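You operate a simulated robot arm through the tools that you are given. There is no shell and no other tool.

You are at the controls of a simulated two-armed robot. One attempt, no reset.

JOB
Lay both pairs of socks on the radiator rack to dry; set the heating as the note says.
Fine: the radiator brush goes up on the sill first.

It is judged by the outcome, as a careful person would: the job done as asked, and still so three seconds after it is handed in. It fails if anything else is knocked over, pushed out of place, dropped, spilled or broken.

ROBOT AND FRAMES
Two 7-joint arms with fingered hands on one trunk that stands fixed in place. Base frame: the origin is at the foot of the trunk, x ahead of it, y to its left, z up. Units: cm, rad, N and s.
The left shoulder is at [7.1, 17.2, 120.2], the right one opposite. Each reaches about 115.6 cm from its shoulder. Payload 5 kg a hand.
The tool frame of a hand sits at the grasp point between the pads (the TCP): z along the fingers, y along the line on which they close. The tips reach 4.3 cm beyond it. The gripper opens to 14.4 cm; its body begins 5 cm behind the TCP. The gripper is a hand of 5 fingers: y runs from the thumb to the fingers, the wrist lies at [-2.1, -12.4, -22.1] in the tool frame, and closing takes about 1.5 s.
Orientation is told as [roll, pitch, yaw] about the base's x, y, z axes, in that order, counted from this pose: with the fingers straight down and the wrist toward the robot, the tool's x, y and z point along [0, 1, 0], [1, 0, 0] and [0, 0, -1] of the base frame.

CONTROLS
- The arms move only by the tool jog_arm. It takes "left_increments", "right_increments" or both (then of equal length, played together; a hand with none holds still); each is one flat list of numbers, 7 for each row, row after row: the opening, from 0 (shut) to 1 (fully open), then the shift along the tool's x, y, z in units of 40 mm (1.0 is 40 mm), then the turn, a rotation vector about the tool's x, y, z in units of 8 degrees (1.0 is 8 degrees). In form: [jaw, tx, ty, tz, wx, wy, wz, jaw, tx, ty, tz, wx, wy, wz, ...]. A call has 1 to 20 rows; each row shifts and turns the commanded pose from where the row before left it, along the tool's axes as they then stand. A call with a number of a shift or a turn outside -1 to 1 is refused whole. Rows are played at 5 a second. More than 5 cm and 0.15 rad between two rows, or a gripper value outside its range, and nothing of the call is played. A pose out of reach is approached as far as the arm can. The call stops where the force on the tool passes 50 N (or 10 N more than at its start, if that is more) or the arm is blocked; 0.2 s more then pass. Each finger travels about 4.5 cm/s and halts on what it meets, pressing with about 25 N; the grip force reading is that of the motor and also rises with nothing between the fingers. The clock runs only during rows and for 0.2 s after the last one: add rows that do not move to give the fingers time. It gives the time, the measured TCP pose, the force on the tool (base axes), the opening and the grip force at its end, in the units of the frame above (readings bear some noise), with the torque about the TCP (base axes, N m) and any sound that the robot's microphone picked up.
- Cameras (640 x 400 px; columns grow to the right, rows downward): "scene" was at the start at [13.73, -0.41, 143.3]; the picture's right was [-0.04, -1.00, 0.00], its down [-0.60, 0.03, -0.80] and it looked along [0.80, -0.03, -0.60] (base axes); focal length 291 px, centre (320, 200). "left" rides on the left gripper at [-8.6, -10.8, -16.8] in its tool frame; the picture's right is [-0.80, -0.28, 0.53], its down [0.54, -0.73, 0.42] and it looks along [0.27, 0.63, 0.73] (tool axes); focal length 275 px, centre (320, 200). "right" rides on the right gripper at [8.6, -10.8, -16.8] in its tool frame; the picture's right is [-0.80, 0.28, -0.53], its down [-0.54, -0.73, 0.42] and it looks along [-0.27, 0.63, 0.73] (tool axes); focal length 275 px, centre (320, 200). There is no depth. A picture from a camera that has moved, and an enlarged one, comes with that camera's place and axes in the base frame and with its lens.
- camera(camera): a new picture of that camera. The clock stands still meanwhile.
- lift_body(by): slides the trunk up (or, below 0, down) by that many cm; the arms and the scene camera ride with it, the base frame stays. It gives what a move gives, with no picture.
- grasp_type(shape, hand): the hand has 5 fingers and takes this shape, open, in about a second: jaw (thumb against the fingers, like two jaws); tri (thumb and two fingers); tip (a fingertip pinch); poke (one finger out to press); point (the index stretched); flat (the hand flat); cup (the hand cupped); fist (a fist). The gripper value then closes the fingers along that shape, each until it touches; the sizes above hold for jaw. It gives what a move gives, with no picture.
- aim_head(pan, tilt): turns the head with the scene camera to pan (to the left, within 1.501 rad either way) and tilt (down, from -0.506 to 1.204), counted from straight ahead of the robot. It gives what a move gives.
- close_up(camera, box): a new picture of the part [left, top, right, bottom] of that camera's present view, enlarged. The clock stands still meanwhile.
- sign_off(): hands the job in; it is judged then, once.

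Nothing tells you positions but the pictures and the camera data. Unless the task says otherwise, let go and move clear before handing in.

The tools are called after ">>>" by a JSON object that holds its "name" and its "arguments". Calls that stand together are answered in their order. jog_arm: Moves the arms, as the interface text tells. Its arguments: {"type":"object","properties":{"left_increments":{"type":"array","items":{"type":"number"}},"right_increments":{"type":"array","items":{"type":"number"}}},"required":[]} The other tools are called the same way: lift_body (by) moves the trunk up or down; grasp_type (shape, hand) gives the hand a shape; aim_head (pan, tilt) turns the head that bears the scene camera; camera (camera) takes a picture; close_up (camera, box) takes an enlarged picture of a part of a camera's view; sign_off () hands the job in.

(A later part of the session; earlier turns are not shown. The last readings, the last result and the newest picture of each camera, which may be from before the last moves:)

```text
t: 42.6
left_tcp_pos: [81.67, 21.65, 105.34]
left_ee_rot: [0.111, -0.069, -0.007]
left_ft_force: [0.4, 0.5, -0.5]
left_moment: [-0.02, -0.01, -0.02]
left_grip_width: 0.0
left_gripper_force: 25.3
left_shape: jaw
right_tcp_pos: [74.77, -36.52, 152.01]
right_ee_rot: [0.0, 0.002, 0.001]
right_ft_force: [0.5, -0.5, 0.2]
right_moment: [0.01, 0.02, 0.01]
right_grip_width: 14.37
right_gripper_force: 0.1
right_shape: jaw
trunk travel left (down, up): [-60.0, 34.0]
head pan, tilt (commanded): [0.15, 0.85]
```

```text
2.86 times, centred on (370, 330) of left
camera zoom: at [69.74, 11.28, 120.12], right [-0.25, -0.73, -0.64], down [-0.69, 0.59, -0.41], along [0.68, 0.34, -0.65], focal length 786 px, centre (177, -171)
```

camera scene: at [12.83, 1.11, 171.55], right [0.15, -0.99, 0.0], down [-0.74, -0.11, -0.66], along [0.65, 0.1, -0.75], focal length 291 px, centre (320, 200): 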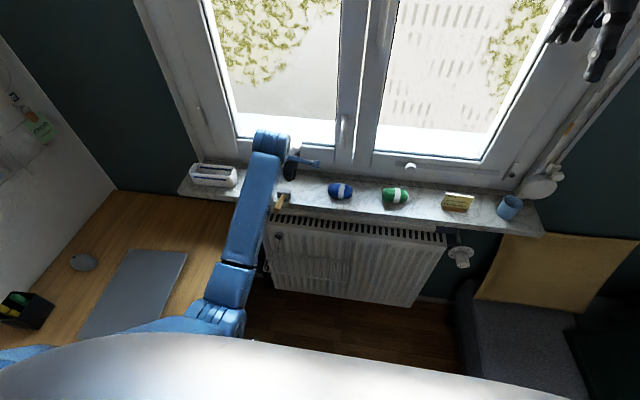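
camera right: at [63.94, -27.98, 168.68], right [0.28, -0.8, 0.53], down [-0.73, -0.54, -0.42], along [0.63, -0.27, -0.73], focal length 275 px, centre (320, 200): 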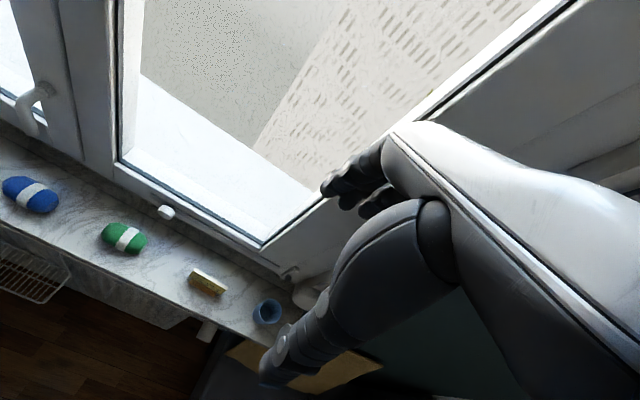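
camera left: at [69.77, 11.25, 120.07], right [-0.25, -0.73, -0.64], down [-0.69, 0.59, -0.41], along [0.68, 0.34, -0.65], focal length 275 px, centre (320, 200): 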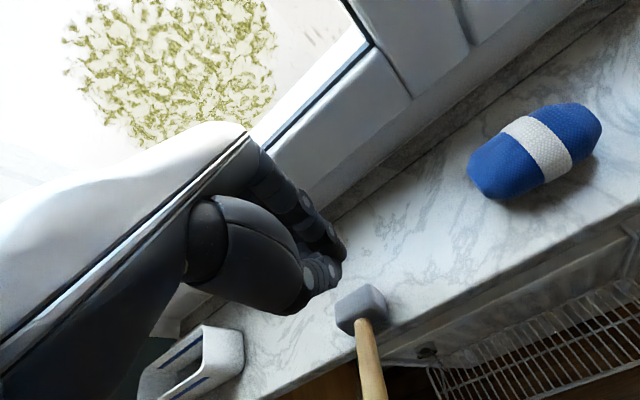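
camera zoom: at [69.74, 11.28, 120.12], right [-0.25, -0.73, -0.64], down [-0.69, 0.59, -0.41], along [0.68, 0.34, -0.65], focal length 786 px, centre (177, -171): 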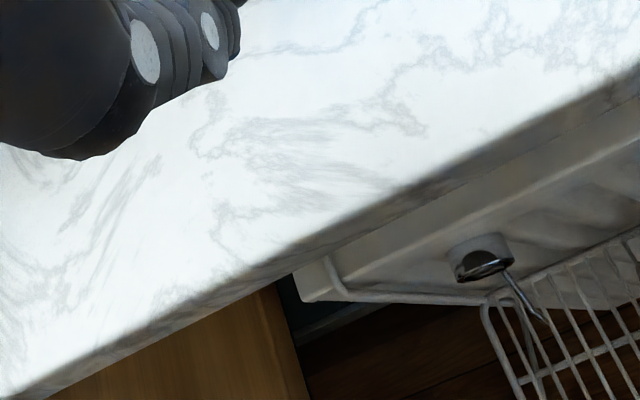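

The brush slid off the front of the sill. I need to find where it landed.

>>> {"name": "jog_arm", "arguments": {"left_increments": [0, 0, 0, 0, 0, 0, 0, 0, 0, 0, 0, 0, 0, 0, 0, 0, 0, 0, 0, 0, 0, 0, 0, 0, 0, 0, 0, 0]}}

>>> {"name": "camera", "arguments": {"camera": "scene"}}

>>> {"name": "camera", "arguments": {"camera": "left"}}

>>> {"name": "close_up", "arguments": {"camera": "scene", "box": [200, 220, 440, 345]}}

```text
t: 43.6
left_tcp_pos: [81.74, 21.7, 105.33]
left_ee_rot: [0.112, -0.068, -0.005]
left_ft_force: [0.2, 0.6, -0.5]
left_moment: [-0.01, 0.0, -0.02]
left_grip_width: 0.01
left_gripper_force: 24.9
left_shape: jaw
right_tcp_pos: [74.79, -36.52, 151.99]
right_ee_rot: [0.001, 0.002, 0.0]
right_ft_force: [-0.3, -0.8, 0.4]
right_moment: [-0.02, -0.02, 0.04]
right_grip_width: 14.37
right_gripper_force: 0.1
right_shape: jaw
trunk travel left (down, up): [-60.0, 34.0]
head pan, tilt (commanded): [0.15, 0.85]
```

```text
taken
camera scene: at [12.76, 1.12, 171.56], right [0.15, -0.99, 0.0], down [-0.74, -0.11, -0.66], along [0.65, 0.1, -0.75], focal length 291 px, centre (320, 200)
```

scene: 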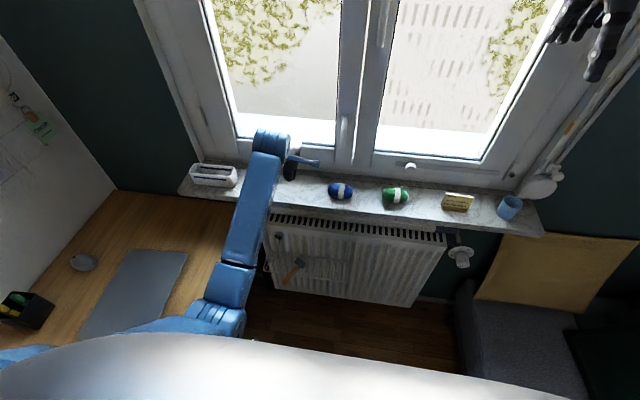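

```text
taken
camera left: at [69.74, 11.28, 120.13], right [-0.25, -0.73, -0.64], down [-0.69, 0.59, -0.41], along [0.68, 0.34, -0.65], focal length 275 px, centre (320, 200)
```

left: 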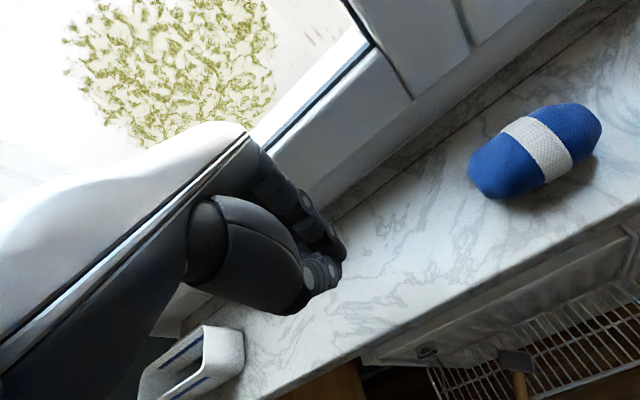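

```text
2.67 times, centred on (320, 282) of scene
camera zoom: at [12.76, 1.12, 171.56], right [0.15, -0.99, 0.0], down [-0.74, -0.11, -0.66], along [0.65, 0.1, -0.75], focal length 777 px, centre (320, -20)
```

zoom: 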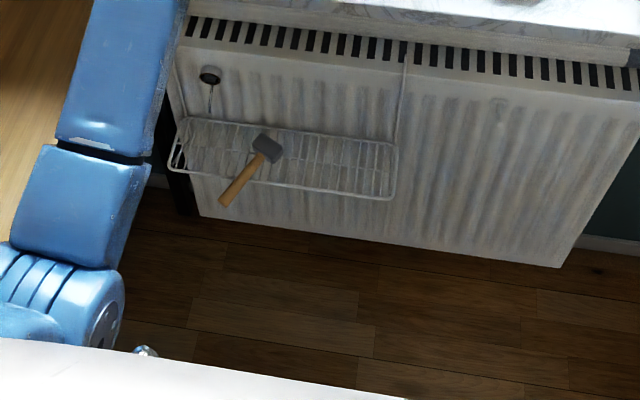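

Luckily the brush landed on the rack below, lying with its handle over the front rim. I'll look closer.

>>> {"name": "close_up", "arguments": {"camera": "scene", "box": [262, 250, 342, 310]}}

>>> {"name": "close_up", "arguments": {"camera": "left", "box": [420, 290, 600, 400]}}

```text
6.67 times, centred on (302, 280) of scene
camera zoom: at [12.76, 1.12, 171.56], right [0.15, -0.99, 0.0], down [-0.74, -0.11, -0.66], along [0.65, 0.1, -0.75], focal length 1942 px, centre (440, -333)
```

zoom: 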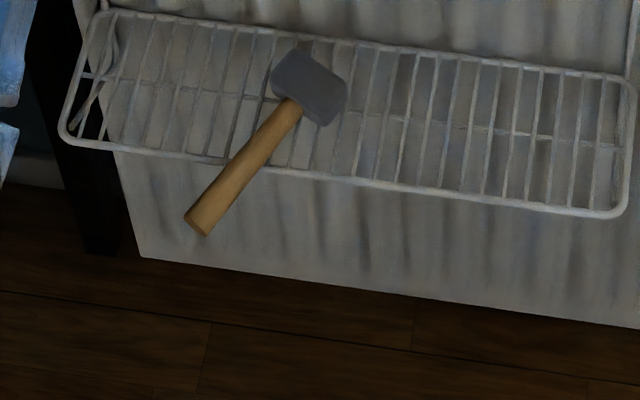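

```text
3.56 times, centred on (510, 345) of left
camera zoom: at [69.74, 11.28, 120.13], right [-0.25, -0.73, -0.64], down [-0.69, 0.59, -0.41], along [0.68, 0.34, -0.65], focal length 979 px, centre (-356, -316)
```

zoom: 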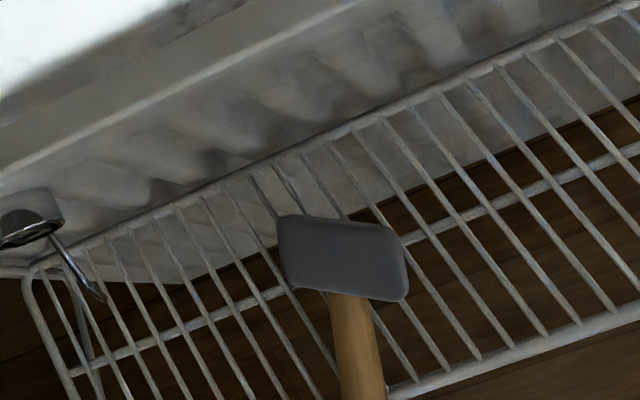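

The brush is lying stably on the rack: head at about [74, 18, 59], handle pointing out to about [63, 24, 59]. I'll withdraw the left hand from the sill, then try a forward-pitched, palm-right pose for grasping the handle.

>>> {"name": "jog_arm", "arguments": {"left_increments": [0.1, 0, 0, -0.8, 0, 0, 0, 0.2, 0, 0, -0.5, 0, -0.4, 0, 0.3, 0, -0.5, 0, 0.5, -0.4, 0, 0.4, 0, -1, 0, 0, 0, 0, 0.4, 0, -1, 0, 0, 0, 0, 0.4, 0, -1, 0, 0, 0, 0, 0.4, 0, -1, 0, 0, 0, 0, 0.4, 0, -1, 0, 0, 0, 0, 0.4, 0, 0, 1, 0, 0, 0, 0.4, 0, 0, 1, 0, 0, 0, 0.4, 0, 0, 1, 0, 0, 0]}}

>>> {"name": "jog_arm", "arguments": {"left_increments": [0.4, 0, 0, 0, -1, 0, 0, 0.4, 0, 0, 0, -1, 0, 0, 0.4, 0, 0, 0, -1, 0, 0, 0.4, 0, 0, 0, -1, 0, 0, 0.4, 0, 0, 0, -1, 0, 0]}}

>>> {"name": "camera", "arguments": {"camera": "scene"}}

>>> {"name": "camera", "arguments": {"camera": "left"}}

```text
t: 46.0
left_tcp_pos: [59.26, 21.52, 98.33]
left_ee_rot: [0.0, -0.002, -0.006]
left_ft_force: [0.0, 0.8, -0.1]
left_moment: [-0.01, 0.02, -0.02]
left_grip_width: 5.75
left_gripper_force: 0.1
left_shape: jaw
right_tcp_pos: [74.64, -36.54, 152.02]
right_ee_rot: [-0.001, 0.0, 0.001]
right_ft_force: [0.2, 0.6, -0.2]
right_moment: [0.01, -0.01, -0.03]
right_grip_width: 14.35
right_gripper_force: 0.1
right_shape: jaw
trunk travel left (down, up): [-60.0, 34.0]
head pan, tilt (commanded): [0.15, 0.85]
```

```text
t: 47.2
left_tcp_pos: [59.17, 21.15, 98.4]
left_ee_rot: [0.0, -0.7, -0.007]
left_ft_force: [0.7, -0.1, 0.3]
left_moment: [0.03, 0.0, 0.01]
left_grip_width: 5.73
left_gripper_force: 0.1
left_shape: jaw
right_tcp_pos: [74.68, -36.53, 152.08]
right_ee_rot: [0.001, 0.002, 0.001]
right_ft_force: [-0.5, 0.2, -0.9]
right_moment: [0.0, 0.0, 0.03]
right_grip_width: 14.37
right_gripper_force: 0.0
right_shape: jaw
trunk travel left (down, up): [-60.0, 34.0]
head pan, tilt (commanded): [0.15, 0.85]
```

```text
taken
camera scene: at [12.63, 1.07, 171.57], right [0.15, -0.99, 0.0], down [-0.74, -0.11, -0.66], along [0.65, 0.1, -0.75], focal length 291 px, centre (320, 200)
```

scene: 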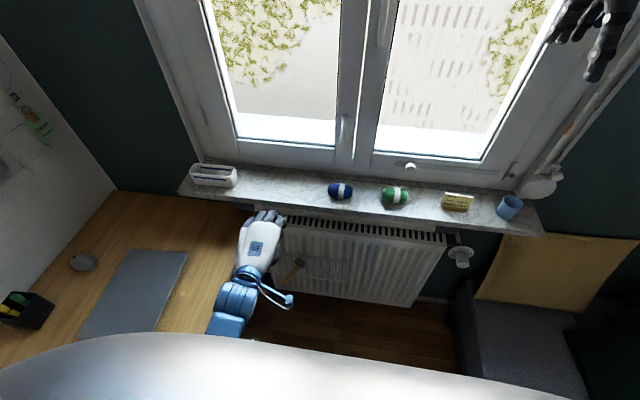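

```text
taken
camera left: at [40.15, 12.71, 104.12], right [0.12, -0.8, -0.59], down [-0.28, 0.54, -0.79], along [0.95, 0.26, -0.16], focal length 275 px, centre (320, 200)
```

left: 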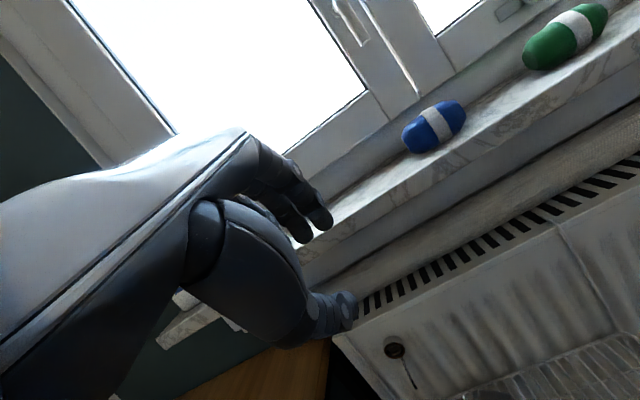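

The forward pitch works fine. Now I'll try rolling the hand about its finger axis in steps to turn the palm to the right.

>>> {"name": "jog_arm", "arguments": {"left_increments": [0.4, 0, 0, 0, 0, 0, -1, 0.4, 0, 0, 0, 0, 0, -1, 0.4, 0, 0, 0, 0, 0, -1, 0.4, 0, 0, 0, 0, 0, -1]}}

>>> {"name": "jog_arm", "arguments": {"left_increments": [0.4, 0, 0, 0, 0, 0, -1, 0.4, 0, 0, 0, 0, 0, -1, 0.4, 0, 0, 0, 0, 0, -1, 0.4, 0, 0, 0, 0, 0, -1]}}

>>> {"name": "camera", "arguments": {"camera": "scene"}}

>>> {"name": "camera", "arguments": {"camera": "left"}}

```text
t: 48.1
left_tcp_pos: [58.5, 28.38, 96.8]
left_ee_rot: [-0.074, -0.693, 0.262]
left_ft_force: [-0.3, -0.5, -0.6]
left_moment: [0.12, -0.07, 0.09]
left_grip_width: 5.72
left_gripper_force: 0.1
left_shape: jaw
right_tcp_pos: [74.62, -35.82, 152.18]
right_ee_rot: [-0.01, 0.002, -0.007]
right_ft_force: [0.9, -3.7, -0.8]
right_moment: [0.32, 0.04, -0.02]
right_grip_width: 14.37
right_gripper_force: 0.0
right_shape: jaw
trunk travel left (down, up): [-60.0, 34.0]
head pan, tilt (commanded): [0.15, 0.85]
stopped in row 4 (left hand): the arm was blocked; the commanded pose is now the measured one
```

```text
t: 48.6
left_tcp_pos: [57.31, 34.59, 96.46]
left_ee_rot: [0.0, -0.714, 0.3]
left_ft_force: [0.7, -2.0, -1.8]
left_moment: [0.14, -0.1, 0.09]
left_grip_width: 5.75
left_gripper_force: 0.0
left_shape: jaw
right_tcp_pos: [74.31, -35.84, 152.47]
right_ee_rot: [-0.009, -0.001, -0.006]
right_ft_force: [2.0, -3.7, -2.7]
right_moment: [0.35, 0.16, 0.05]
right_grip_width: 14.38
right_gripper_force: 0.1
right_shape: jaw
trunk travel left (down, up): [-60.0, 34.0]
head pan, tilt (commanded): [0.15, 0.85]
stopped in row 2 (left hand): the arm was blocked; the commanded pose is now the measured one
```

```text
taken
camera scene: at [12.16, 2.5, 171.52], right [0.15, -0.99, 0.01], down [-0.74, -0.12, -0.66], along [0.66, 0.09, -0.75], focal length 291 px, centre (320, 200)
```

scene: 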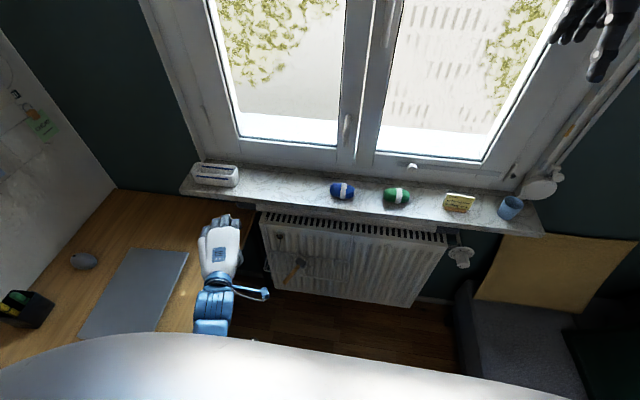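

```text
taken
camera left: at [41.48, 20.68, 101.94], right [0.36, -0.72, -0.59], down [-0.42, 0.44, -0.8], along [0.83, 0.54, -0.14], focal length 275 px, centre (320, 200)
```

left: 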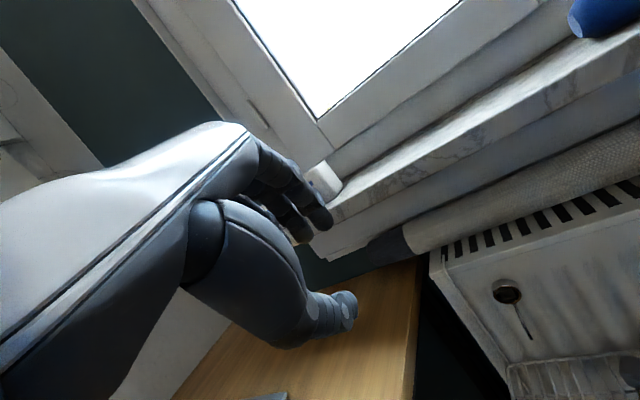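

The left wrist can't supinate that far. The handle direction suits the right hand instead (turned so its wrist stays to the right), so I'll straighten the left hand and park it up and out of the way.

>>> {"name": "jog_arm", "arguments": {"left_increments": [0.4, 0, 0, 0, 1, 0, 0, 0.4, 0, 0, 0, 1, 0, 0, 0.4, 0, 0, 0, 1, 0, 0, 0.4, 0, 0, 0, 1, 0, 0, 0.4, 0, 0, 0, 1, 0, 0, 0.4, 0, 0, -0.5, 0.1, 0, 1, 0.4, 0, 0, -0.8, 0, 0, 1, 0.4, 0, 0, -1, 0, 0, 0.15, 0.4, 0.3, 0, -1, 0, 0, 0, 0.4, 0.5, 0, -1, 0, 0, 0, 0.4, 0.5, 0, -1, 0, 0, 0, 0.4, 0.5, 0, -1, 0, 0, 0, 0.4, 0, 0, -1, 0, 0, 0]}}

>>> {"name": "camera", "arguments": {"camera": "scene"}}

```text
t: 51.5
left_tcp_pos: [57.66, 40.91, 126.42]
left_ee_rot: [-0.004, -0.008, 0.008]
left_ft_force: [0.2, 0.6, 0.2]
left_moment: [0.01, -0.01, 0.02]
left_grip_width: 5.76
left_gripper_force: 0.1
left_shape: jaw
right_tcp_pos: [74.81, -36.82, 152.06]
right_ee_rot: [-0.001, 0.001, -0.003]
right_ft_force: [-0.3, -0.6, -0.1]
right_moment: [-0.01, -0.02, 0.02]
right_grip_width: 14.38
right_gripper_force: 0.1
right_shape: jaw
trunk travel left (down, up): [-60.0, 34.0]
head pan, tilt (commanded): [0.15, 0.85]
```

```text
taken
camera scene: at [12.77, 1.13, 171.55], right [0.15, -0.99, 0.0], down [-0.74, -0.11, -0.66], along [0.65, 0.1, -0.75], focal length 291 px, centre (320, 200)
```

scene: 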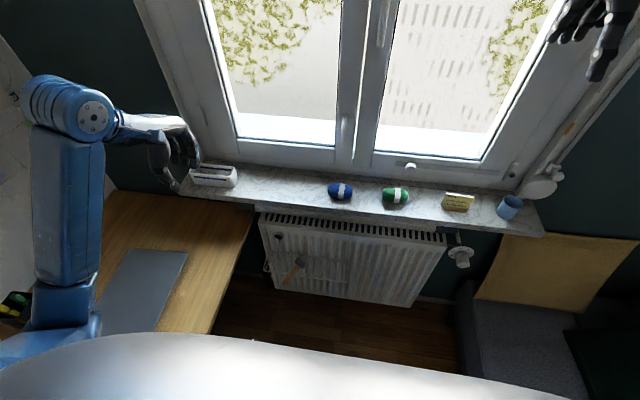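

Left arm is parked clear. Now I'll bring the right hand back from the window and down in front of the radiator.

>>> {"name": "jog_arm", "arguments": {"right_increments": [1, 0, -1, 0, 0, 0, 0, 1, 0, -1, 0, 0, 0, 0, 0.8, 0, -1, 0, 0, 0, 0, 0.6, 0, -1, 0, 0, 0, 0, 0.5, 0.75, -0.1, 0.9, 0, 0, 0, 0.5, 0.75, 0, 0.9, 0, 0, 0, 0.5, 0.75, 0, 0.9, 0, 0, 0, 0.5, 0.75, 0, 0.9, 0, 0, 0, 0.5, 0.75, 0, 0.9, 0, 0, 0, 0.5, 0.75, 0, 0.9, 0, 0, 0, 0.5, 0.75, 0, 0.9, 0, 0, 0, 0.5, 0.75, 0, 0.9, 0, 0, 0, 0.5, 0.75, 0, 0.9, 0, 0, 0, 0.5, 0.75, 0, 0.9, 0, 0, 0, 0.5, 0.75, 0, 0.9, 0, 0, 0, 0.5, 0.75, 0, 0.9, 0, 0, 0]}}

>>> {"name": "camera", "arguments": {"camera": "scene"}}

>>> {"name": "camera", "arguments": {"camera": "right"}}

```text
t: 54.9
left_tcp_pos: [57.76, 41.1, 126.37]
left_ee_rot: [-0.006, -0.009, 0.008]
left_ft_force: [-0.1, -0.6, -0.1]
left_moment: [-0.02, 0.0, -0.02]
left_grip_width: 5.73
left_gripper_force: 0.1
left_shape: jaw
right_tcp_pos: [58.66, -0.55, 108.99]
right_ee_rot: [-0.003, -0.001, -0.003]
right_ft_force: [-0.1, 0.2, -0.1]
right_moment: [-0.07, 0.02, -0.03]
right_grip_width: 7.21
right_gripper_force: 0.1
right_shape: jaw
trunk travel left (down, up): [-60.0, 34.0]
head pan, tilt (commanded): [0.15, 0.85]
```

```text
taken
camera scene: at [12.71, 1.35, 171.57], right [0.15, -0.99, 0.0], down [-0.74, -0.11, -0.66], along [0.65, 0.1, -0.75], focal length 291 px, centre (320, 200)
```

scene: 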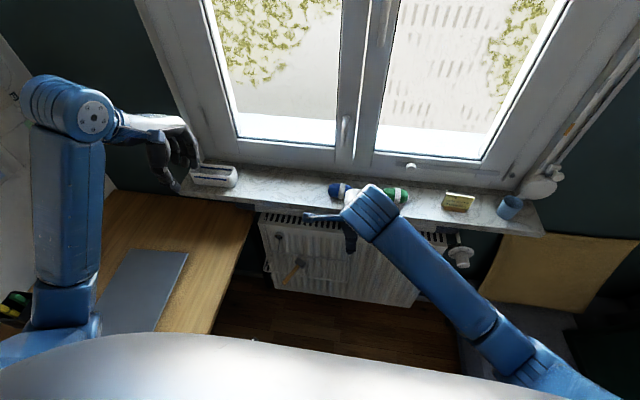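

```text
taken
camera right: at [47.73, 8.19, 125.64], right [0.28, -0.8, 0.54], down [-0.73, -0.54, -0.42], along [0.63, -0.27, -0.73], focal length 275 px, centre (320, 200)
```

right: 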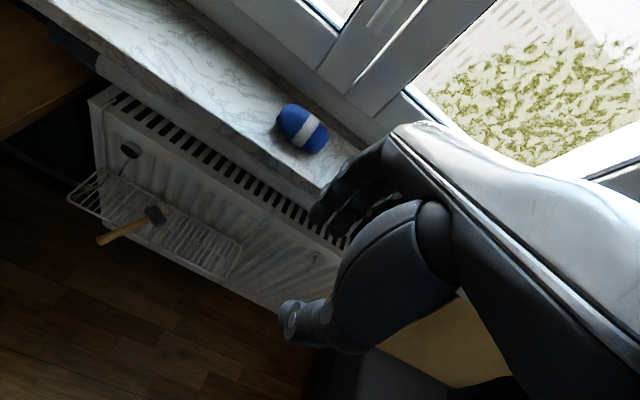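

The right wrist camera sees the brush on the rack. I'll zoom in with both cameras to locate the handle precisely.

>>> {"name": "close_up", "arguments": {"camera": "right", "box": [60, 180, 220, 280]}}

>>> {"name": "close_up", "arguments": {"camera": "scene", "box": [262, 250, 342, 310]}}

```text
4.00 times, centred on (140, 230) of right
camera zoom: at [47.73, 8.19, 125.64], right [0.28, -0.8, 0.54], down [-0.73, -0.54, -0.42], along [0.63, -0.27, -0.73], focal length 1101 px, centre (1040, 80)
```

zoom: 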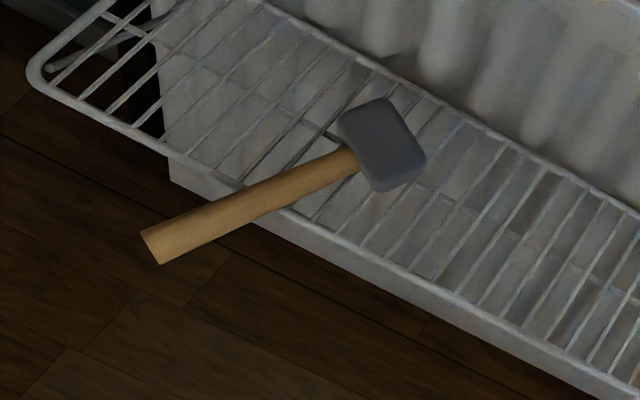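

```text
6.67 times, centred on (302, 280) of scene
camera zoom: at [12.71, 1.35, 171.57], right [0.15, -0.99, 0.0], down [-0.74, -0.11, -0.66], along [0.65, 0.1, -0.75], focal length 1942 px, centre (440, -333)
```

zoom: 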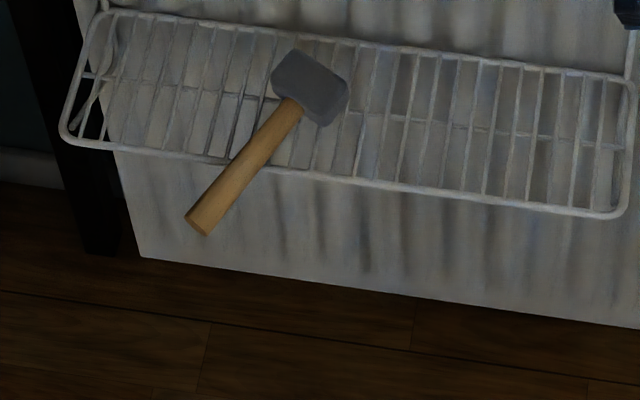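

The handle runs from its end at about [64, 24.6, 57] up to the head at [72, 19.5, 59]. I'll try the three-finger shape on the right hand so fewer fingers crowd the rack.

>>> {"name": "grasp_type", "arguments": {"shape": "tri", "hand": "right"}}

>>> {"name": "camera", "arguments": {"camera": "right"}}

>>> {"name": "close_up", "arguments": {"camera": "right", "box": [240, 130, 480, 380]}}

```text
t: 55.8
left_tcp_pos: [57.71, 40.93, 126.47]
left_ee_rot: [-0.004, -0.011, 0.008]
left_ft_force: [0.4, -0.2, -0.7]
left_moment: [-0.01, 0.04, 0.01]
left_grip_width: 5.75
left_gripper_force: 0.1
left_shape: jaw
right_tcp_pos: [58.72, -0.63, 108.88]
right_ee_rot: [0.001, -0.001, -0.005]
right_ft_force: [0.5, -0.7, -1.4]
right_moment: [0.04, 0.03, 0.01]
right_grip_width: 14.36
right_gripper_force: 0.1
right_shape: tri
trunk travel left (down, up): [-60.0, 34.0]
head pan, tilt (commanded): [0.15, 0.85]
```

```text
taken
camera right: at [47.75, 7.96, 125.66], right [0.28, -0.8, 0.53], down [-0.73, -0.54, -0.42], along [0.63, -0.27, -0.73], focal length 275 px, centre (320, 200)
```

right: 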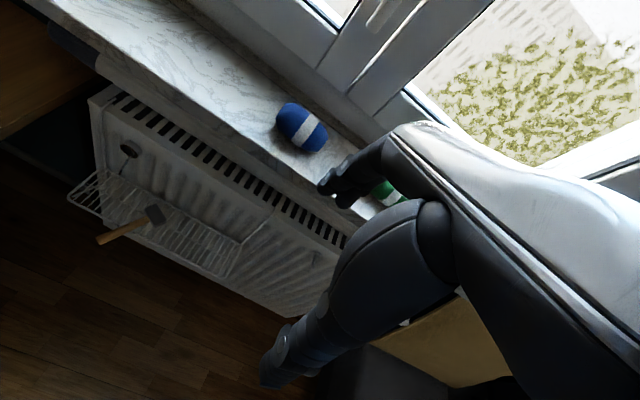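

```text
1.60 times, centred on (360, 255) of right
camera zoom: at [47.75, 7.96, 125.66], right [0.28, -0.8, 0.53], down [-0.73, -0.54, -0.42], along [0.63, -0.27, -0.73], focal length 440 px, centre (256, 112)
```

zoom: 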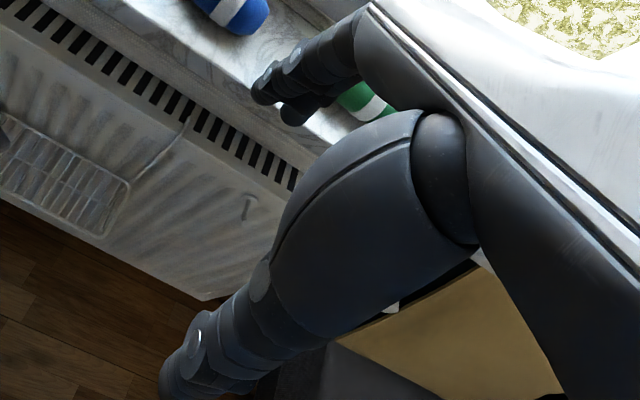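

The tri shape folds the ring and little fingers away, which helps. Now I'll turn the right hand about 57° so it closes across the handle, and test that it is reachable.

>>> {"name": "jog_arm", "arguments": {"right_increments": [0.4, 0, 0, 0, 0, 0, -1, 0.4, 0, 0, 0, 0, 0, -1, 0.4, 0, 0, 0, 0, 0, -1, 0.4, 0, 0, 0, 0, 0, -1, 0.4, 0, 0, 0, 0, 0, -1, 0.4, 0, 0, 0, 0, 0, -1, 0.4, 0, 0, 0, 0, 0, -1]}}

>>> {"name": "camera", "arguments": {"camera": "right"}}

>>> {"name": "camera", "arguments": {"camera": "scene"}}

```text
t: 57.4
left_tcp_pos: [57.67, 40.86, 126.4]
left_ee_rot: [-0.004, -0.009, 0.008]
left_ft_force: [-0.4, -0.4, -0.5]
left_moment: [0.0, -0.01, 0.01]
left_grip_width: 5.75
left_gripper_force: 0.1
left_shape: jaw
right_tcp_pos: [58.51, -0.74, 108.77]
right_ee_rot: [-0.001, -0.001, 0.977]
right_ft_force: [-0.8, 0.2, -0.2]
right_moment: [0.0, 0.0, -0.02]
right_grip_width: 5.77
right_gripper_force: 0.0
right_shape: tri
trunk travel left (down, up): [-60.0, 34.0]
head pan, tilt (commanded): [0.15, 0.85]
```

```text
taken
camera right: at [45.25, -4.92, 125.54], right [0.82, -0.21, 0.53], down [0.04, -0.9, -0.42], along [0.57, 0.37, -0.73], focal length 275 px, centre (320, 200)
```

right: 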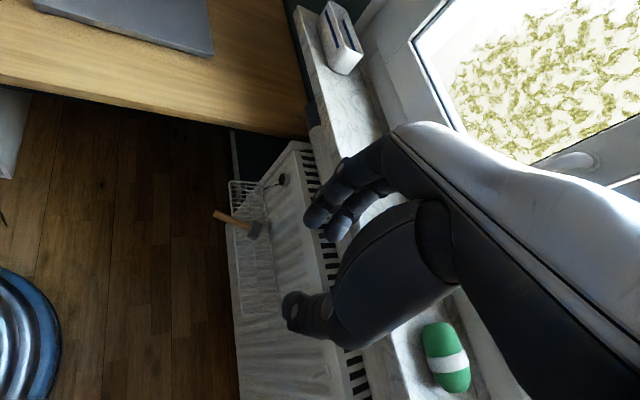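

```text
taken
camera scene: at [12.81, 1.11, 171.55], right [0.15, -0.99, 0.0], down [-0.74, -0.11, -0.66], along [0.65, 0.1, -0.75], focal length 291 px, centre (320, 200)
```

scene: 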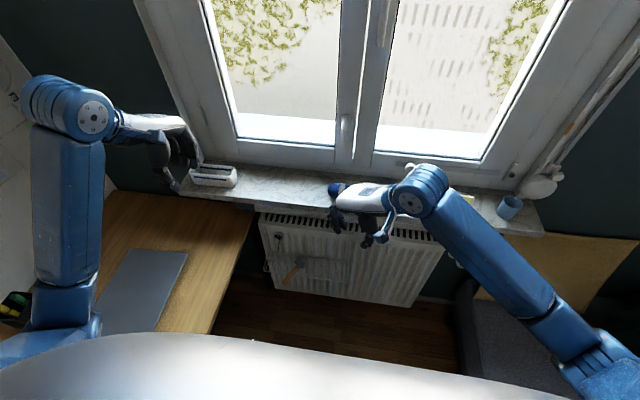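

The right hand reaches that orientation smoothly. The brush needs more overhang past the rim to be gripped well, so I'll lower the trunk somewhat and first nudge the handle end sideways so it points straight out toward me.

>>> {"name": "lift_body", "arguments": {"by": -16}}

>>> {"name": "jog_arm", "arguments": {"right_increments": [0.2, -0.2, 0.7, 0, 0, 0, 0, 0, -0.2, 0.8, 0, 0, 0, 0, 0, 0, 1, 0, 0, 0, 0, 0, 0, 1, 0, 0, 0, 0, 0, 0.3, 1, 0, 0, 0, 0, 0, 0.6, 1, 0, 0, 0, 0, 0, 0.6, 1, 0, 0, 0, 0, 0, 0.6, 0.8, 0.3, 0, 0, 0]}}

>>> {"name": "camera", "arguments": {"camera": "right"}}

>>> {"name": "camera", "arguments": {"camera": "scene"}}

```text
t: 59.2
left_tcp_pos: [57.71, 40.8, 110.46]
left_ee_rot: [-0.003, -0.01, 0.009]
left_ft_force: [0.5, 0.0, -0.4]
left_moment: [0.0, 0.0, -0.03]
left_grip_width: 5.75
left_gripper_force: 0.0
left_shape: jaw
right_tcp_pos: [58.5, -0.63, 92.92]
right_ee_rot: [0.0, 0.001, 0.973]
right_ft_force: [0.2, -0.5, 0.0]
right_moment: [0.01, 0.0, 0.01]
right_grip_width: 5.8
right_gripper_force: 0.1
right_shape: tri
trunk travel left (down, up): [-44.0, 50.0]
head pan, tilt (commanded): [0.15, 0.85]
```

```text
t: 61.0
left_tcp_pos: [57.69, 41.03, 110.27]
left_ee_rot: [-0.006, -0.01, 0.009]
left_ft_force: [0.4, 0.3, -0.3]
left_moment: [-0.04, 0.01, -0.01]
left_grip_width: 5.75
left_gripper_force: 0.1
left_shape: jaw
right_tcp_pos: [69.37, 27.3, 91.66]
right_ee_rot: [-0.001, 0.002, 0.974]
right_ft_force: [-0.6, 0.6, 0.0]
right_moment: [-0.04, -0.01, 0.05]
right_grip_width: 0.01
right_gripper_force: 25.7
right_shape: tri
trunk travel left (down, up): [-44.0, 50.0]
head pan, tilt (commanded): [0.15, 0.85]
```

```text
taken
camera right: at [55.96, 23.11, 108.44], right [0.82, -0.21, 0.53], down [0.04, -0.91, -0.42], along [0.57, 0.37, -0.73], focal length 275 px, centre (320, 200)
```

right: 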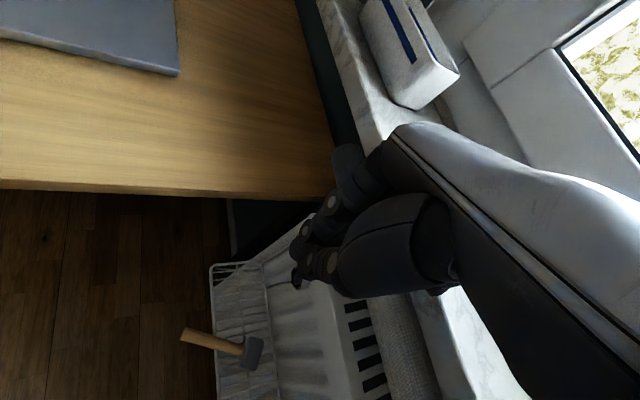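

```text
taken
camera scene: at [12.73, 1.36, 155.56], right [0.15, -0.99, 0.0], down [-0.74, -0.11, -0.66], along [0.65, 0.1, -0.75], focal length 291 px, centre (320, 200)
```

scene: 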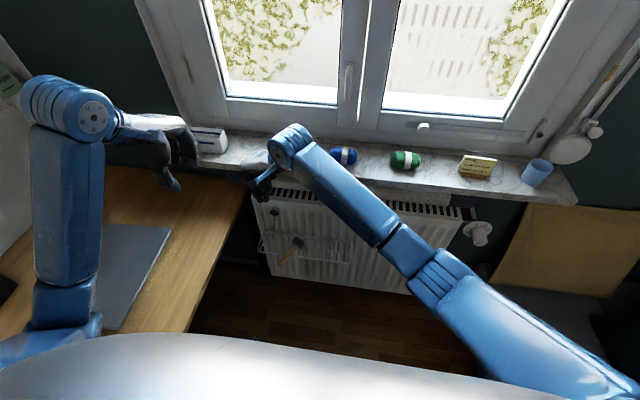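

I'm slightly too far forward. I'll pull back to x≈64.5, then lower beside the handle end with the fingers shut.

>>> {"name": "jog_arm", "arguments": {"right_increments": [0, 0.6, -0.18, 0, 0, 0, 0, 0, 0.6, -0.18, 0, 0, 0, 0, 0, 0, 0, 1, 0, 0, 0, 0, 0, 0, 1, 0, 0, 0, 0, 0, 0, 1, 0, 0, 0, 0, 0, 0, 1, 0, 0, 0, 0, 0, 0, 1, 0, 0, 0, 0, 0, 0, 0.8, 0, 0, 0]}}

>>> {"name": "camera", "arguments": {"camera": "right"}}

>>> {"name": "close_up", "arguments": {"camera": "scene", "box": [220, 180, 380, 300]}}

```text
t: 62.8
left_tcp_pos: [57.74, 41.01, 110.32]
left_ee_rot: [-0.004, -0.01, 0.008]
left_ft_force: [0.0, 0.1, 0.5]
left_moment: [-0.01, 0.03, -0.03]
left_grip_width: 5.75
left_gripper_force: 0.1
left_shape: jaw
right_tcp_pos: [64.7, 28.63, 68.45]
right_ee_rot: [0.001, -0.003, 0.974]
right_ft_force: [-0.1, 0.0, 0.2]
right_moment: [-0.05, 0.0, 0.02]
right_grip_width: 0.0
right_gripper_force: 25.4
right_shape: tri
trunk travel left (down, up): [-44.0, 50.0]
head pan, tilt (commanded): [0.15, 0.85]
```

```text
taken
camera right: at [51.32, 24.58, 85.2], right [0.82, -0.21, 0.53], down [0.04, -0.91, -0.42], along [0.57, 0.37, -0.73], focal length 275 px, centre (320, 200)
```

right: 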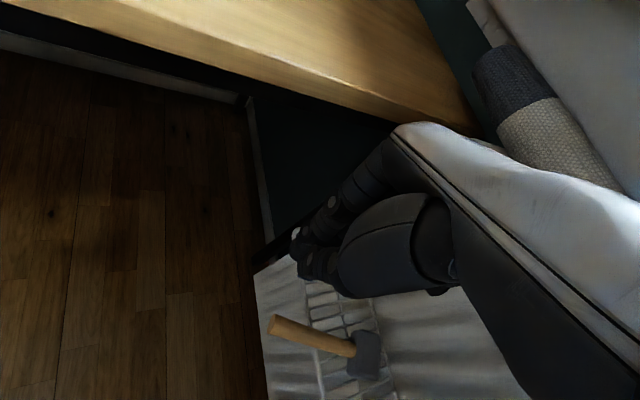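

```text
3.33 times, centred on (300, 240) of scene
camera zoom: at [12.79, 1.19, 155.56], right [0.15, -0.99, 0.0], down [-0.74, -0.11, -0.66], along [0.65, 0.1, -0.75], focal length 971 px, centre (387, 67)
```

zoom: 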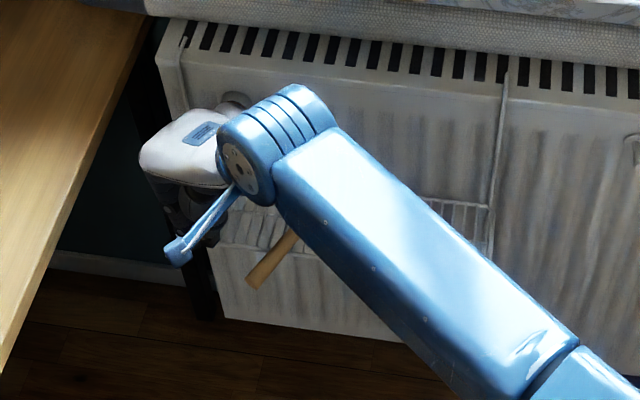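

The shut fingers are about 1.5 cm to the left of the handle end. I'll lower to handle height and look again.

>>> {"name": "jog_arm", "arguments": {"right_increments": [0, 0, 0, 0.7, 0, 0, 0, 0, 0, 0, 0.7, 0, 0, 0, 0, 0, 0, 0.6, 0, 0, 0]}}

>>> {"name": "camera", "arguments": {"camera": "right"}}

>>> {"name": "close_up", "arguments": {"camera": "right", "box": [200, 200, 420, 380]}}

```text
t: 63.6
left_tcp_pos: [57.71, 40.86, 110.3]
left_ee_rot: [-0.006, -0.009, 0.009]
left_ft_force: [0.4, -0.2, -0.7]
left_moment: [-0.03, 0.01, -0.01]
left_grip_width: 5.74
left_gripper_force: 0.2
left_shape: jaw
right_tcp_pos: [65.05, 27.02, 59.48]
right_ee_rot: [-0.008, 0.014, 0.967]
right_ft_force: [1.2, 0.3, 0.8]
right_moment: [0.0, 0.02, 0.01]
right_grip_width: 0.0
right_gripper_force: 25.2
right_shape: tri
trunk travel left (down, up): [-44.0, 50.0]
head pan, tilt (commanded): [0.15, 0.85]
```

```text
taken
camera right: at [51.66, 23.24, 76.28], right [0.82, -0.21, 0.54], down [0.03, -0.91, -0.41], along [0.58, 0.35, -0.74], focal length 275 px, centre (320, 200)
```

right: 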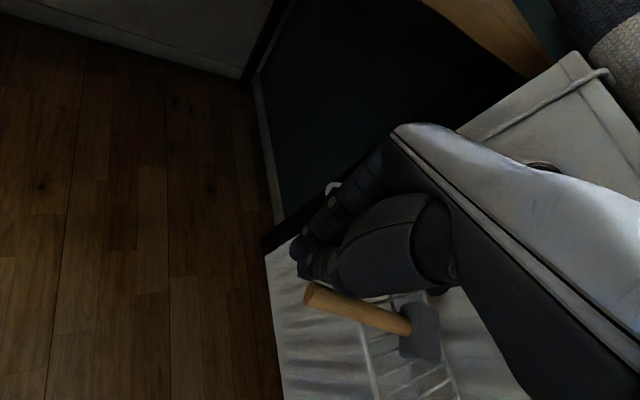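

```text
2.22 times, centred on (310, 290) of right
camera zoom: at [51.66, 23.24, 76.28], right [0.82, -0.21, 0.54], down [0.03, -0.91, -0.41], along [0.58, 0.35, -0.74], focal length 612 px, centre (342, 0)
```

zoom: 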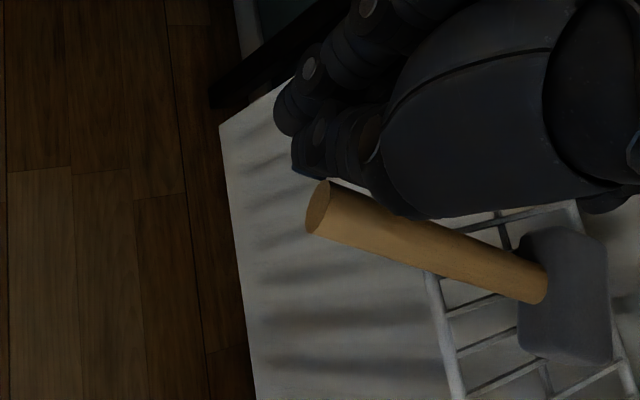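

The hand has drifted about 1.5 cm sideways and tilted very slightly, so I'll check that nothing is pressing on the arm.

>>> {"name": "camera", "arguments": {"camera": "scene"}}

>>> {"name": "jog_arm", "arguments": {"right_increments": [0, 0, 0, 0, 0, 0, 0]}}

>>> {"name": "camera", "arguments": {"camera": "left"}}

```text
taken
camera scene: at [12.82, 1.1, 155.55], right [0.15, -0.99, 0.0], down [-0.74, -0.11, -0.66], along [0.65, 0.1, -0.75], focal length 291 px, centre (320, 200)
```

scene: 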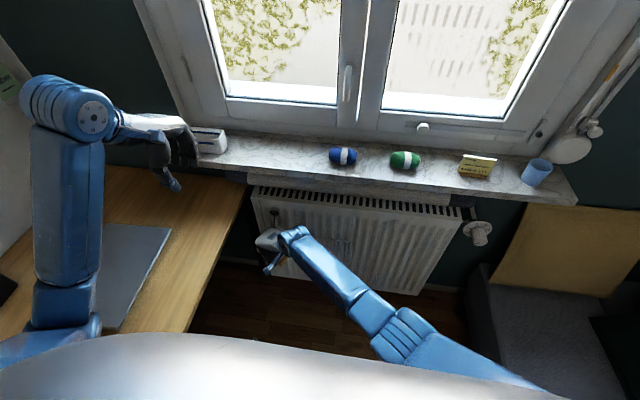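

```text
t: 64.0
left_tcp_pos: [57.7, 41.03, 110.45]
left_ee_rot: [-0.004, -0.01, 0.008]
left_ft_force: [0.3, 0.2, 0.4]
left_moment: [0.01, 0.03, -0.01]
left_grip_width: 5.75
left_gripper_force: 0.0
left_shape: jaw
right_tcp_pos: [64.99, 27.16, 59.57]
right_ee_rot: [-0.008, 0.012, 0.967]
right_ft_force: [0.4, -0.2, -0.5]
right_moment: [0.0, -0.01, 0.0]
right_grip_width: 0.0
right_gripper_force: 24.8
right_shape: tri
trunk travel left (down, up): [-44.0, 50.0]
head pan, tilt (commanded): [0.15, 0.85]
```

```text
taken
camera left: at [46.74, 32.22, 127.0], right [-0.27, -0.8, -0.53], down [-0.73, 0.53, -0.43], along [0.63, 0.27, -0.73], focal length 275 px, centre (320, 200)
```

left: 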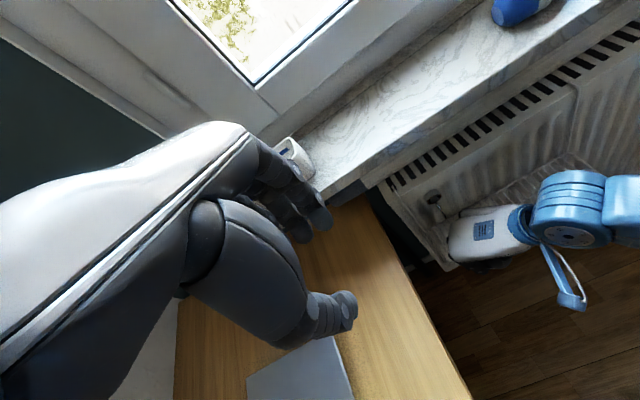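

Body is steady; the arm is just near its reach limit. The shut fingertips are right beside the handle's left side, so I'll push gently to the right.

>>> {"name": "jog_arm", "arguments": {"right_increments": [0, -0.14, -0.21, 0, 0, 0, 0, 0, -0.14, -0.21, 0, 0, 0, 0, 0, -0.14, -0.21, 0, 0, 0, 0]}}

>>> {"name": "close_up", "arguments": {"camera": "right", "box": [200, 200, 420, 380]}}

```text
t: 64.8
left_tcp_pos: [57.7, 40.91, 110.32]
left_ee_rot: [-0.003, -0.01, 0.009]
left_ft_force: [0.0, 0.0, -0.7]
left_moment: [0.0, -0.01, -0.01]
left_grip_width: 5.74
left_gripper_force: 0.0
left_shape: jaw
right_tcp_pos: [64.51, 25.94, 60.59]
right_ee_rot: [0.001, -0.003, 0.977]
right_ft_force: [0.0, 0.6, -0.3]
right_moment: [-0.01, 0.01, -0.02]
right_grip_width: 0.0
right_gripper_force: 25.1
right_shape: tri
trunk travel left (down, up): [-44.0, 50.0]
head pan, tilt (commanded): [0.15, 0.85]
```

```text
2.22 times, centred on (310, 290) of right
camera zoom: at [51.15, 21.66, 77.21], right [0.82, -0.21, 0.53], down [0.04, -0.9, -0.43], along [0.57, 0.37, -0.73], focal length 612 px, centre (342, 0)
```

zoom: 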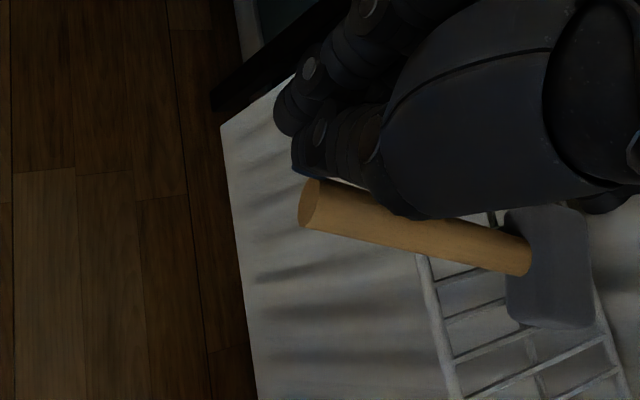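

The handle is rotating as intended. I'll keep pushing a few more centimetres.

>>> {"name": "jog_arm", "arguments": {"right_increments": [0, -0.14, -0.21, 0.05, 0, 0, 0, 0, -0.14, -0.21, 0.05, 0, 0, 0, 0, -0.14, -0.21, 0, 0, 0, 0]}}

>>> {"name": "close_up", "arguments": {"camera": "right", "box": [200, 200, 420, 380]}}

>>> {"name": "close_up", "arguments": {"camera": "scene", "box": [230, 200, 370, 300]}}

```text
t: 65.6
left_tcp_pos: [57.69, 40.96, 110.31]
left_ee_rot: [-0.003, -0.012, 0.008]
left_ft_force: [0.3, -0.1, 0.0]
left_moment: [0.01, 0.04, -0.01]
left_grip_width: 5.75
left_gripper_force: 0.2
left_shape: jaw
right_tcp_pos: [64.54, 22.72, 60.08]
right_ee_rot: [-0.001, 0.0, 0.974]
right_ft_force: [-0.2, 0.3, 0.2]
right_moment: [0.01, -0.03, -0.02]
right_grip_width: 0.01
right_gripper_force: 25.0
right_shape: tri
trunk travel left (down, up): [-44.0, 50.0]
head pan, tilt (commanded): [0.15, 0.85]
```

```text
2.22 times, centred on (310, 290) of right
camera zoom: at [51.24, 18.51, 76.78], right [0.82, -0.21, 0.53], down [0.04, -0.91, -0.42], along [0.57, 0.37, -0.73], focal length 612 px, centre (342, 0)
```

zoom: 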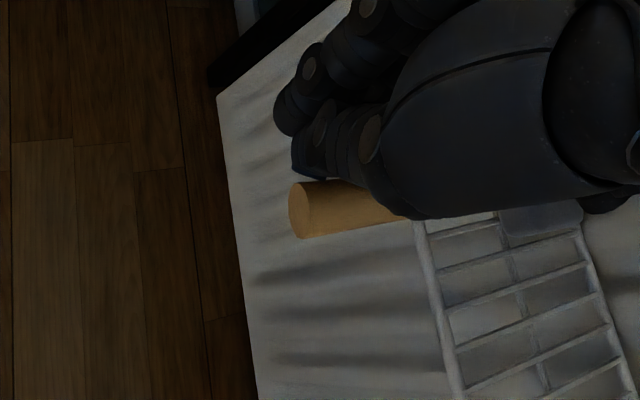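

```text
4.00 times, centred on (300, 250) of scene
camera zoom: at [12.75, 1.12, 155.56], right [0.15, -0.99, 0.0], down [-0.74, -0.11, -0.66], along [0.65, 0.1, -0.75], focal length 1165 px, centre (400, 0)
```

zoom: 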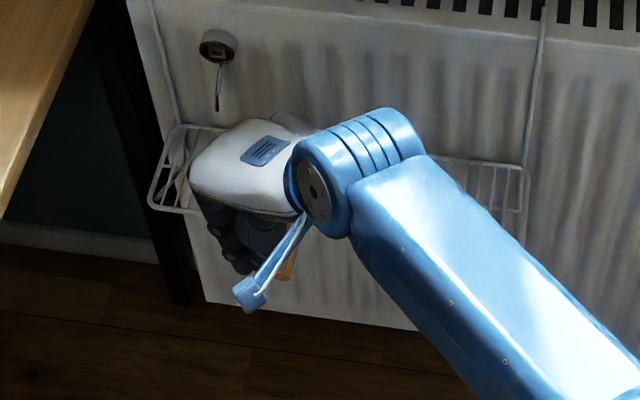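

The handle now points almost straight out toward me, end near [62.7, 20]. I'll lift off, open the hand and turn it to about 85° to close sideways on the handle.

>>> {"name": "jog_arm", "arguments": {"right_increments": [0, 0.2, 0.3, 0, 0, 0, 0, 0, 0, 0, -0.8, 0, 0, 0, 0.2, 0, 0, -1, 0, 0, 0, 0.45, 0, 0, -1, 0, 0, 0, 0.45, 0, 0, 0, 0, 0, -1, 0.45, 0, 0, 0, 0, 0, -1, 0.45, 0, 0, 0, 0, 0, -1, 0.45, 0, 0, 0, 0, 0, -0.6]}}

>>> {"name": "camera", "arguments": {"camera": "right"}}

>>> {"name": "close_up", "arguments": {"camera": "scene", "box": [230, 200, 370, 300]}}

```text
t: 67.4
left_tcp_pos: [57.68, 40.88, 110.29]
left_ee_rot: [-0.003, -0.011, 0.009]
left_ft_force: [-0.9, 0.1, -0.5]
left_moment: [0.02, 0.02, 0.03]
left_grip_width: 5.75
left_gripper_force: 0.0
left_shape: jaw
right_tcp_pos: [64.46, 24.18, 71.15]
right_ee_rot: [-0.001, 0.001, 1.478]
right_ft_force: [-0.3, -0.1, 0.1]
right_moment: [0.02, -0.02, -0.03]
right_grip_width: 6.44
right_gripper_force: 0.0
right_shape: tri
trunk travel left (down, up): [-44.0, 50.0]
head pan, tilt (commanded): [0.15, 0.85]
```

```text
taken
camera right: at [54.8, 14.1, 87.92], right [0.82, 0.21, 0.53], down [0.47, -0.77, -0.42], along [0.32, 0.6, -0.73], focal length 275 px, centre (320, 200)
```

right: 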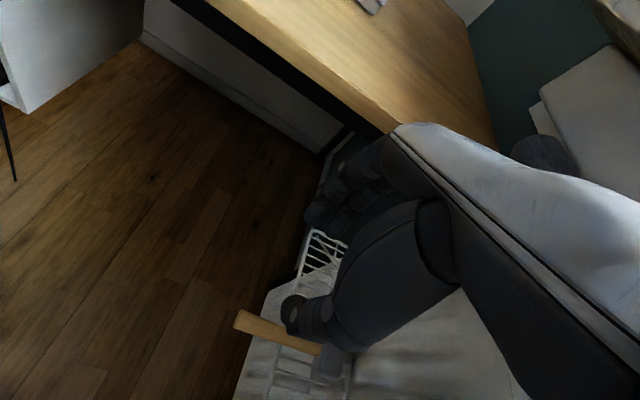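

```text
4.00 times, centred on (300, 250) of scene
camera zoom: at [12.78, 1.17, 155.55], right [0.15, -0.99, 0.0], down [-0.74, -0.11, -0.66], along [0.65, 0.1, -0.75], focal length 1165 px, centre (400, 0)
```

zoom: 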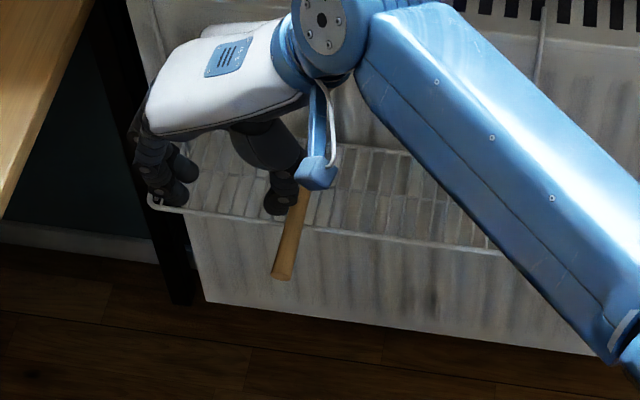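

The hand is at 85° and the handle runs from [63.2, 19.9] to the head. I'll centre over it and descend partway, then check.

>>> {"name": "jog_arm", "arguments": {"right_increments": [0.45, -0.05, -0.53, 0, 0, 0, 0, 0.45, -0.05, -0.53, 0, 0, 0, 0, 0.45, 0, 0, 0.6, 0, 0, 0, 0.45, 0, 0, 0.6, 0, 0, 0]}}

>>> {"name": "camera", "arguments": {"camera": "right"}}

>>> {"name": "close_up", "arguments": {"camera": "right", "box": [220, 200, 420, 380]}}

>>> {"name": "close_up", "arguments": {"camera": "scene", "box": [230, 200, 370, 300]}}

```text
t: 68.4
left_tcp_pos: [57.69, 40.9, 110.35]
left_ee_rot: [-0.004, -0.01, 0.009]
left_ft_force: [0.5, -0.3, 0.4]
left_moment: [0.0, 0.01, 0.01]
left_grip_width: 5.72
left_gripper_force: 0.1
left_shape: jaw
right_tcp_pos: [64.37, 19.98, 66.44]
right_ee_rot: [0.001, -0.001, 1.478]
right_ft_force: [-0.3, -0.3, 1.0]
right_moment: [-0.02, -0.01, -0.01]
right_grip_width: 6.44
right_gripper_force: 0.0
right_shape: tri
trunk travel left (down, up): [-44.0, 50.0]
head pan, tilt (commanded): [0.15, 0.85]
```

```text
taken
camera right: at [54.76, 9.94, 83.18], right [0.82, 0.21, 0.53], down [0.47, -0.77, -0.42], along [0.33, 0.6, -0.73], focal length 275 px, centre (320, 200)
```

right: 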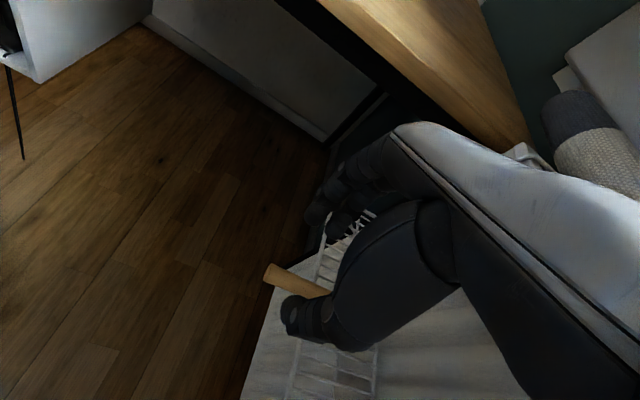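

```text
2.22 times, centred on (320, 290) of right
camera zoom: at [54.76, 9.94, 83.18], right [0.82, 0.21, 0.53], down [0.47, -0.77, -0.42], along [0.33, 0.6, -0.73], focal length 612 px, centre (320, 0)
```

zoom: 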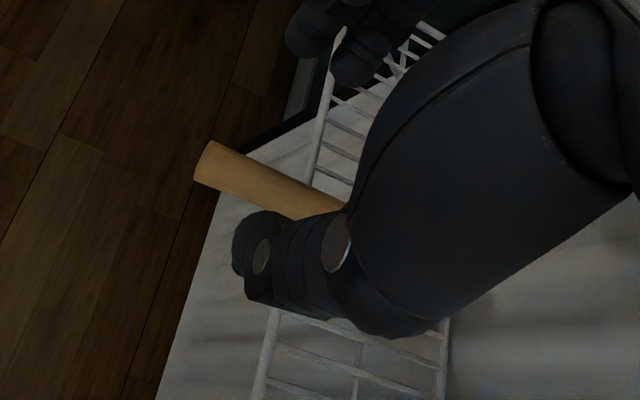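

```text
4.00 times, centred on (300, 250) of scene
camera zoom: at [12.79, 1.13, 155.56], right [0.15, -0.99, 0.0], down [-0.74, -0.11, -0.66], along [0.65, 0.1, -0.75], focal length 1165 px, centre (400, 0)
```

zoom: 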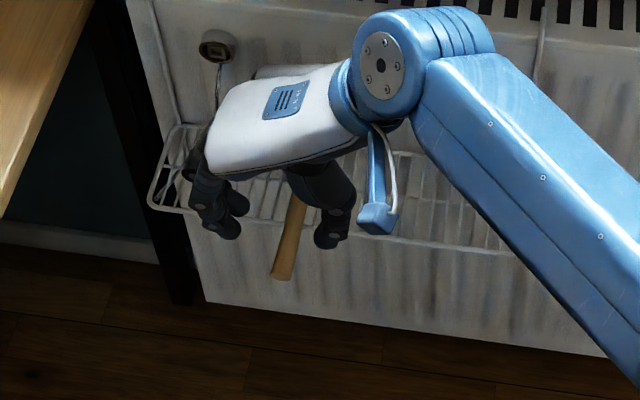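

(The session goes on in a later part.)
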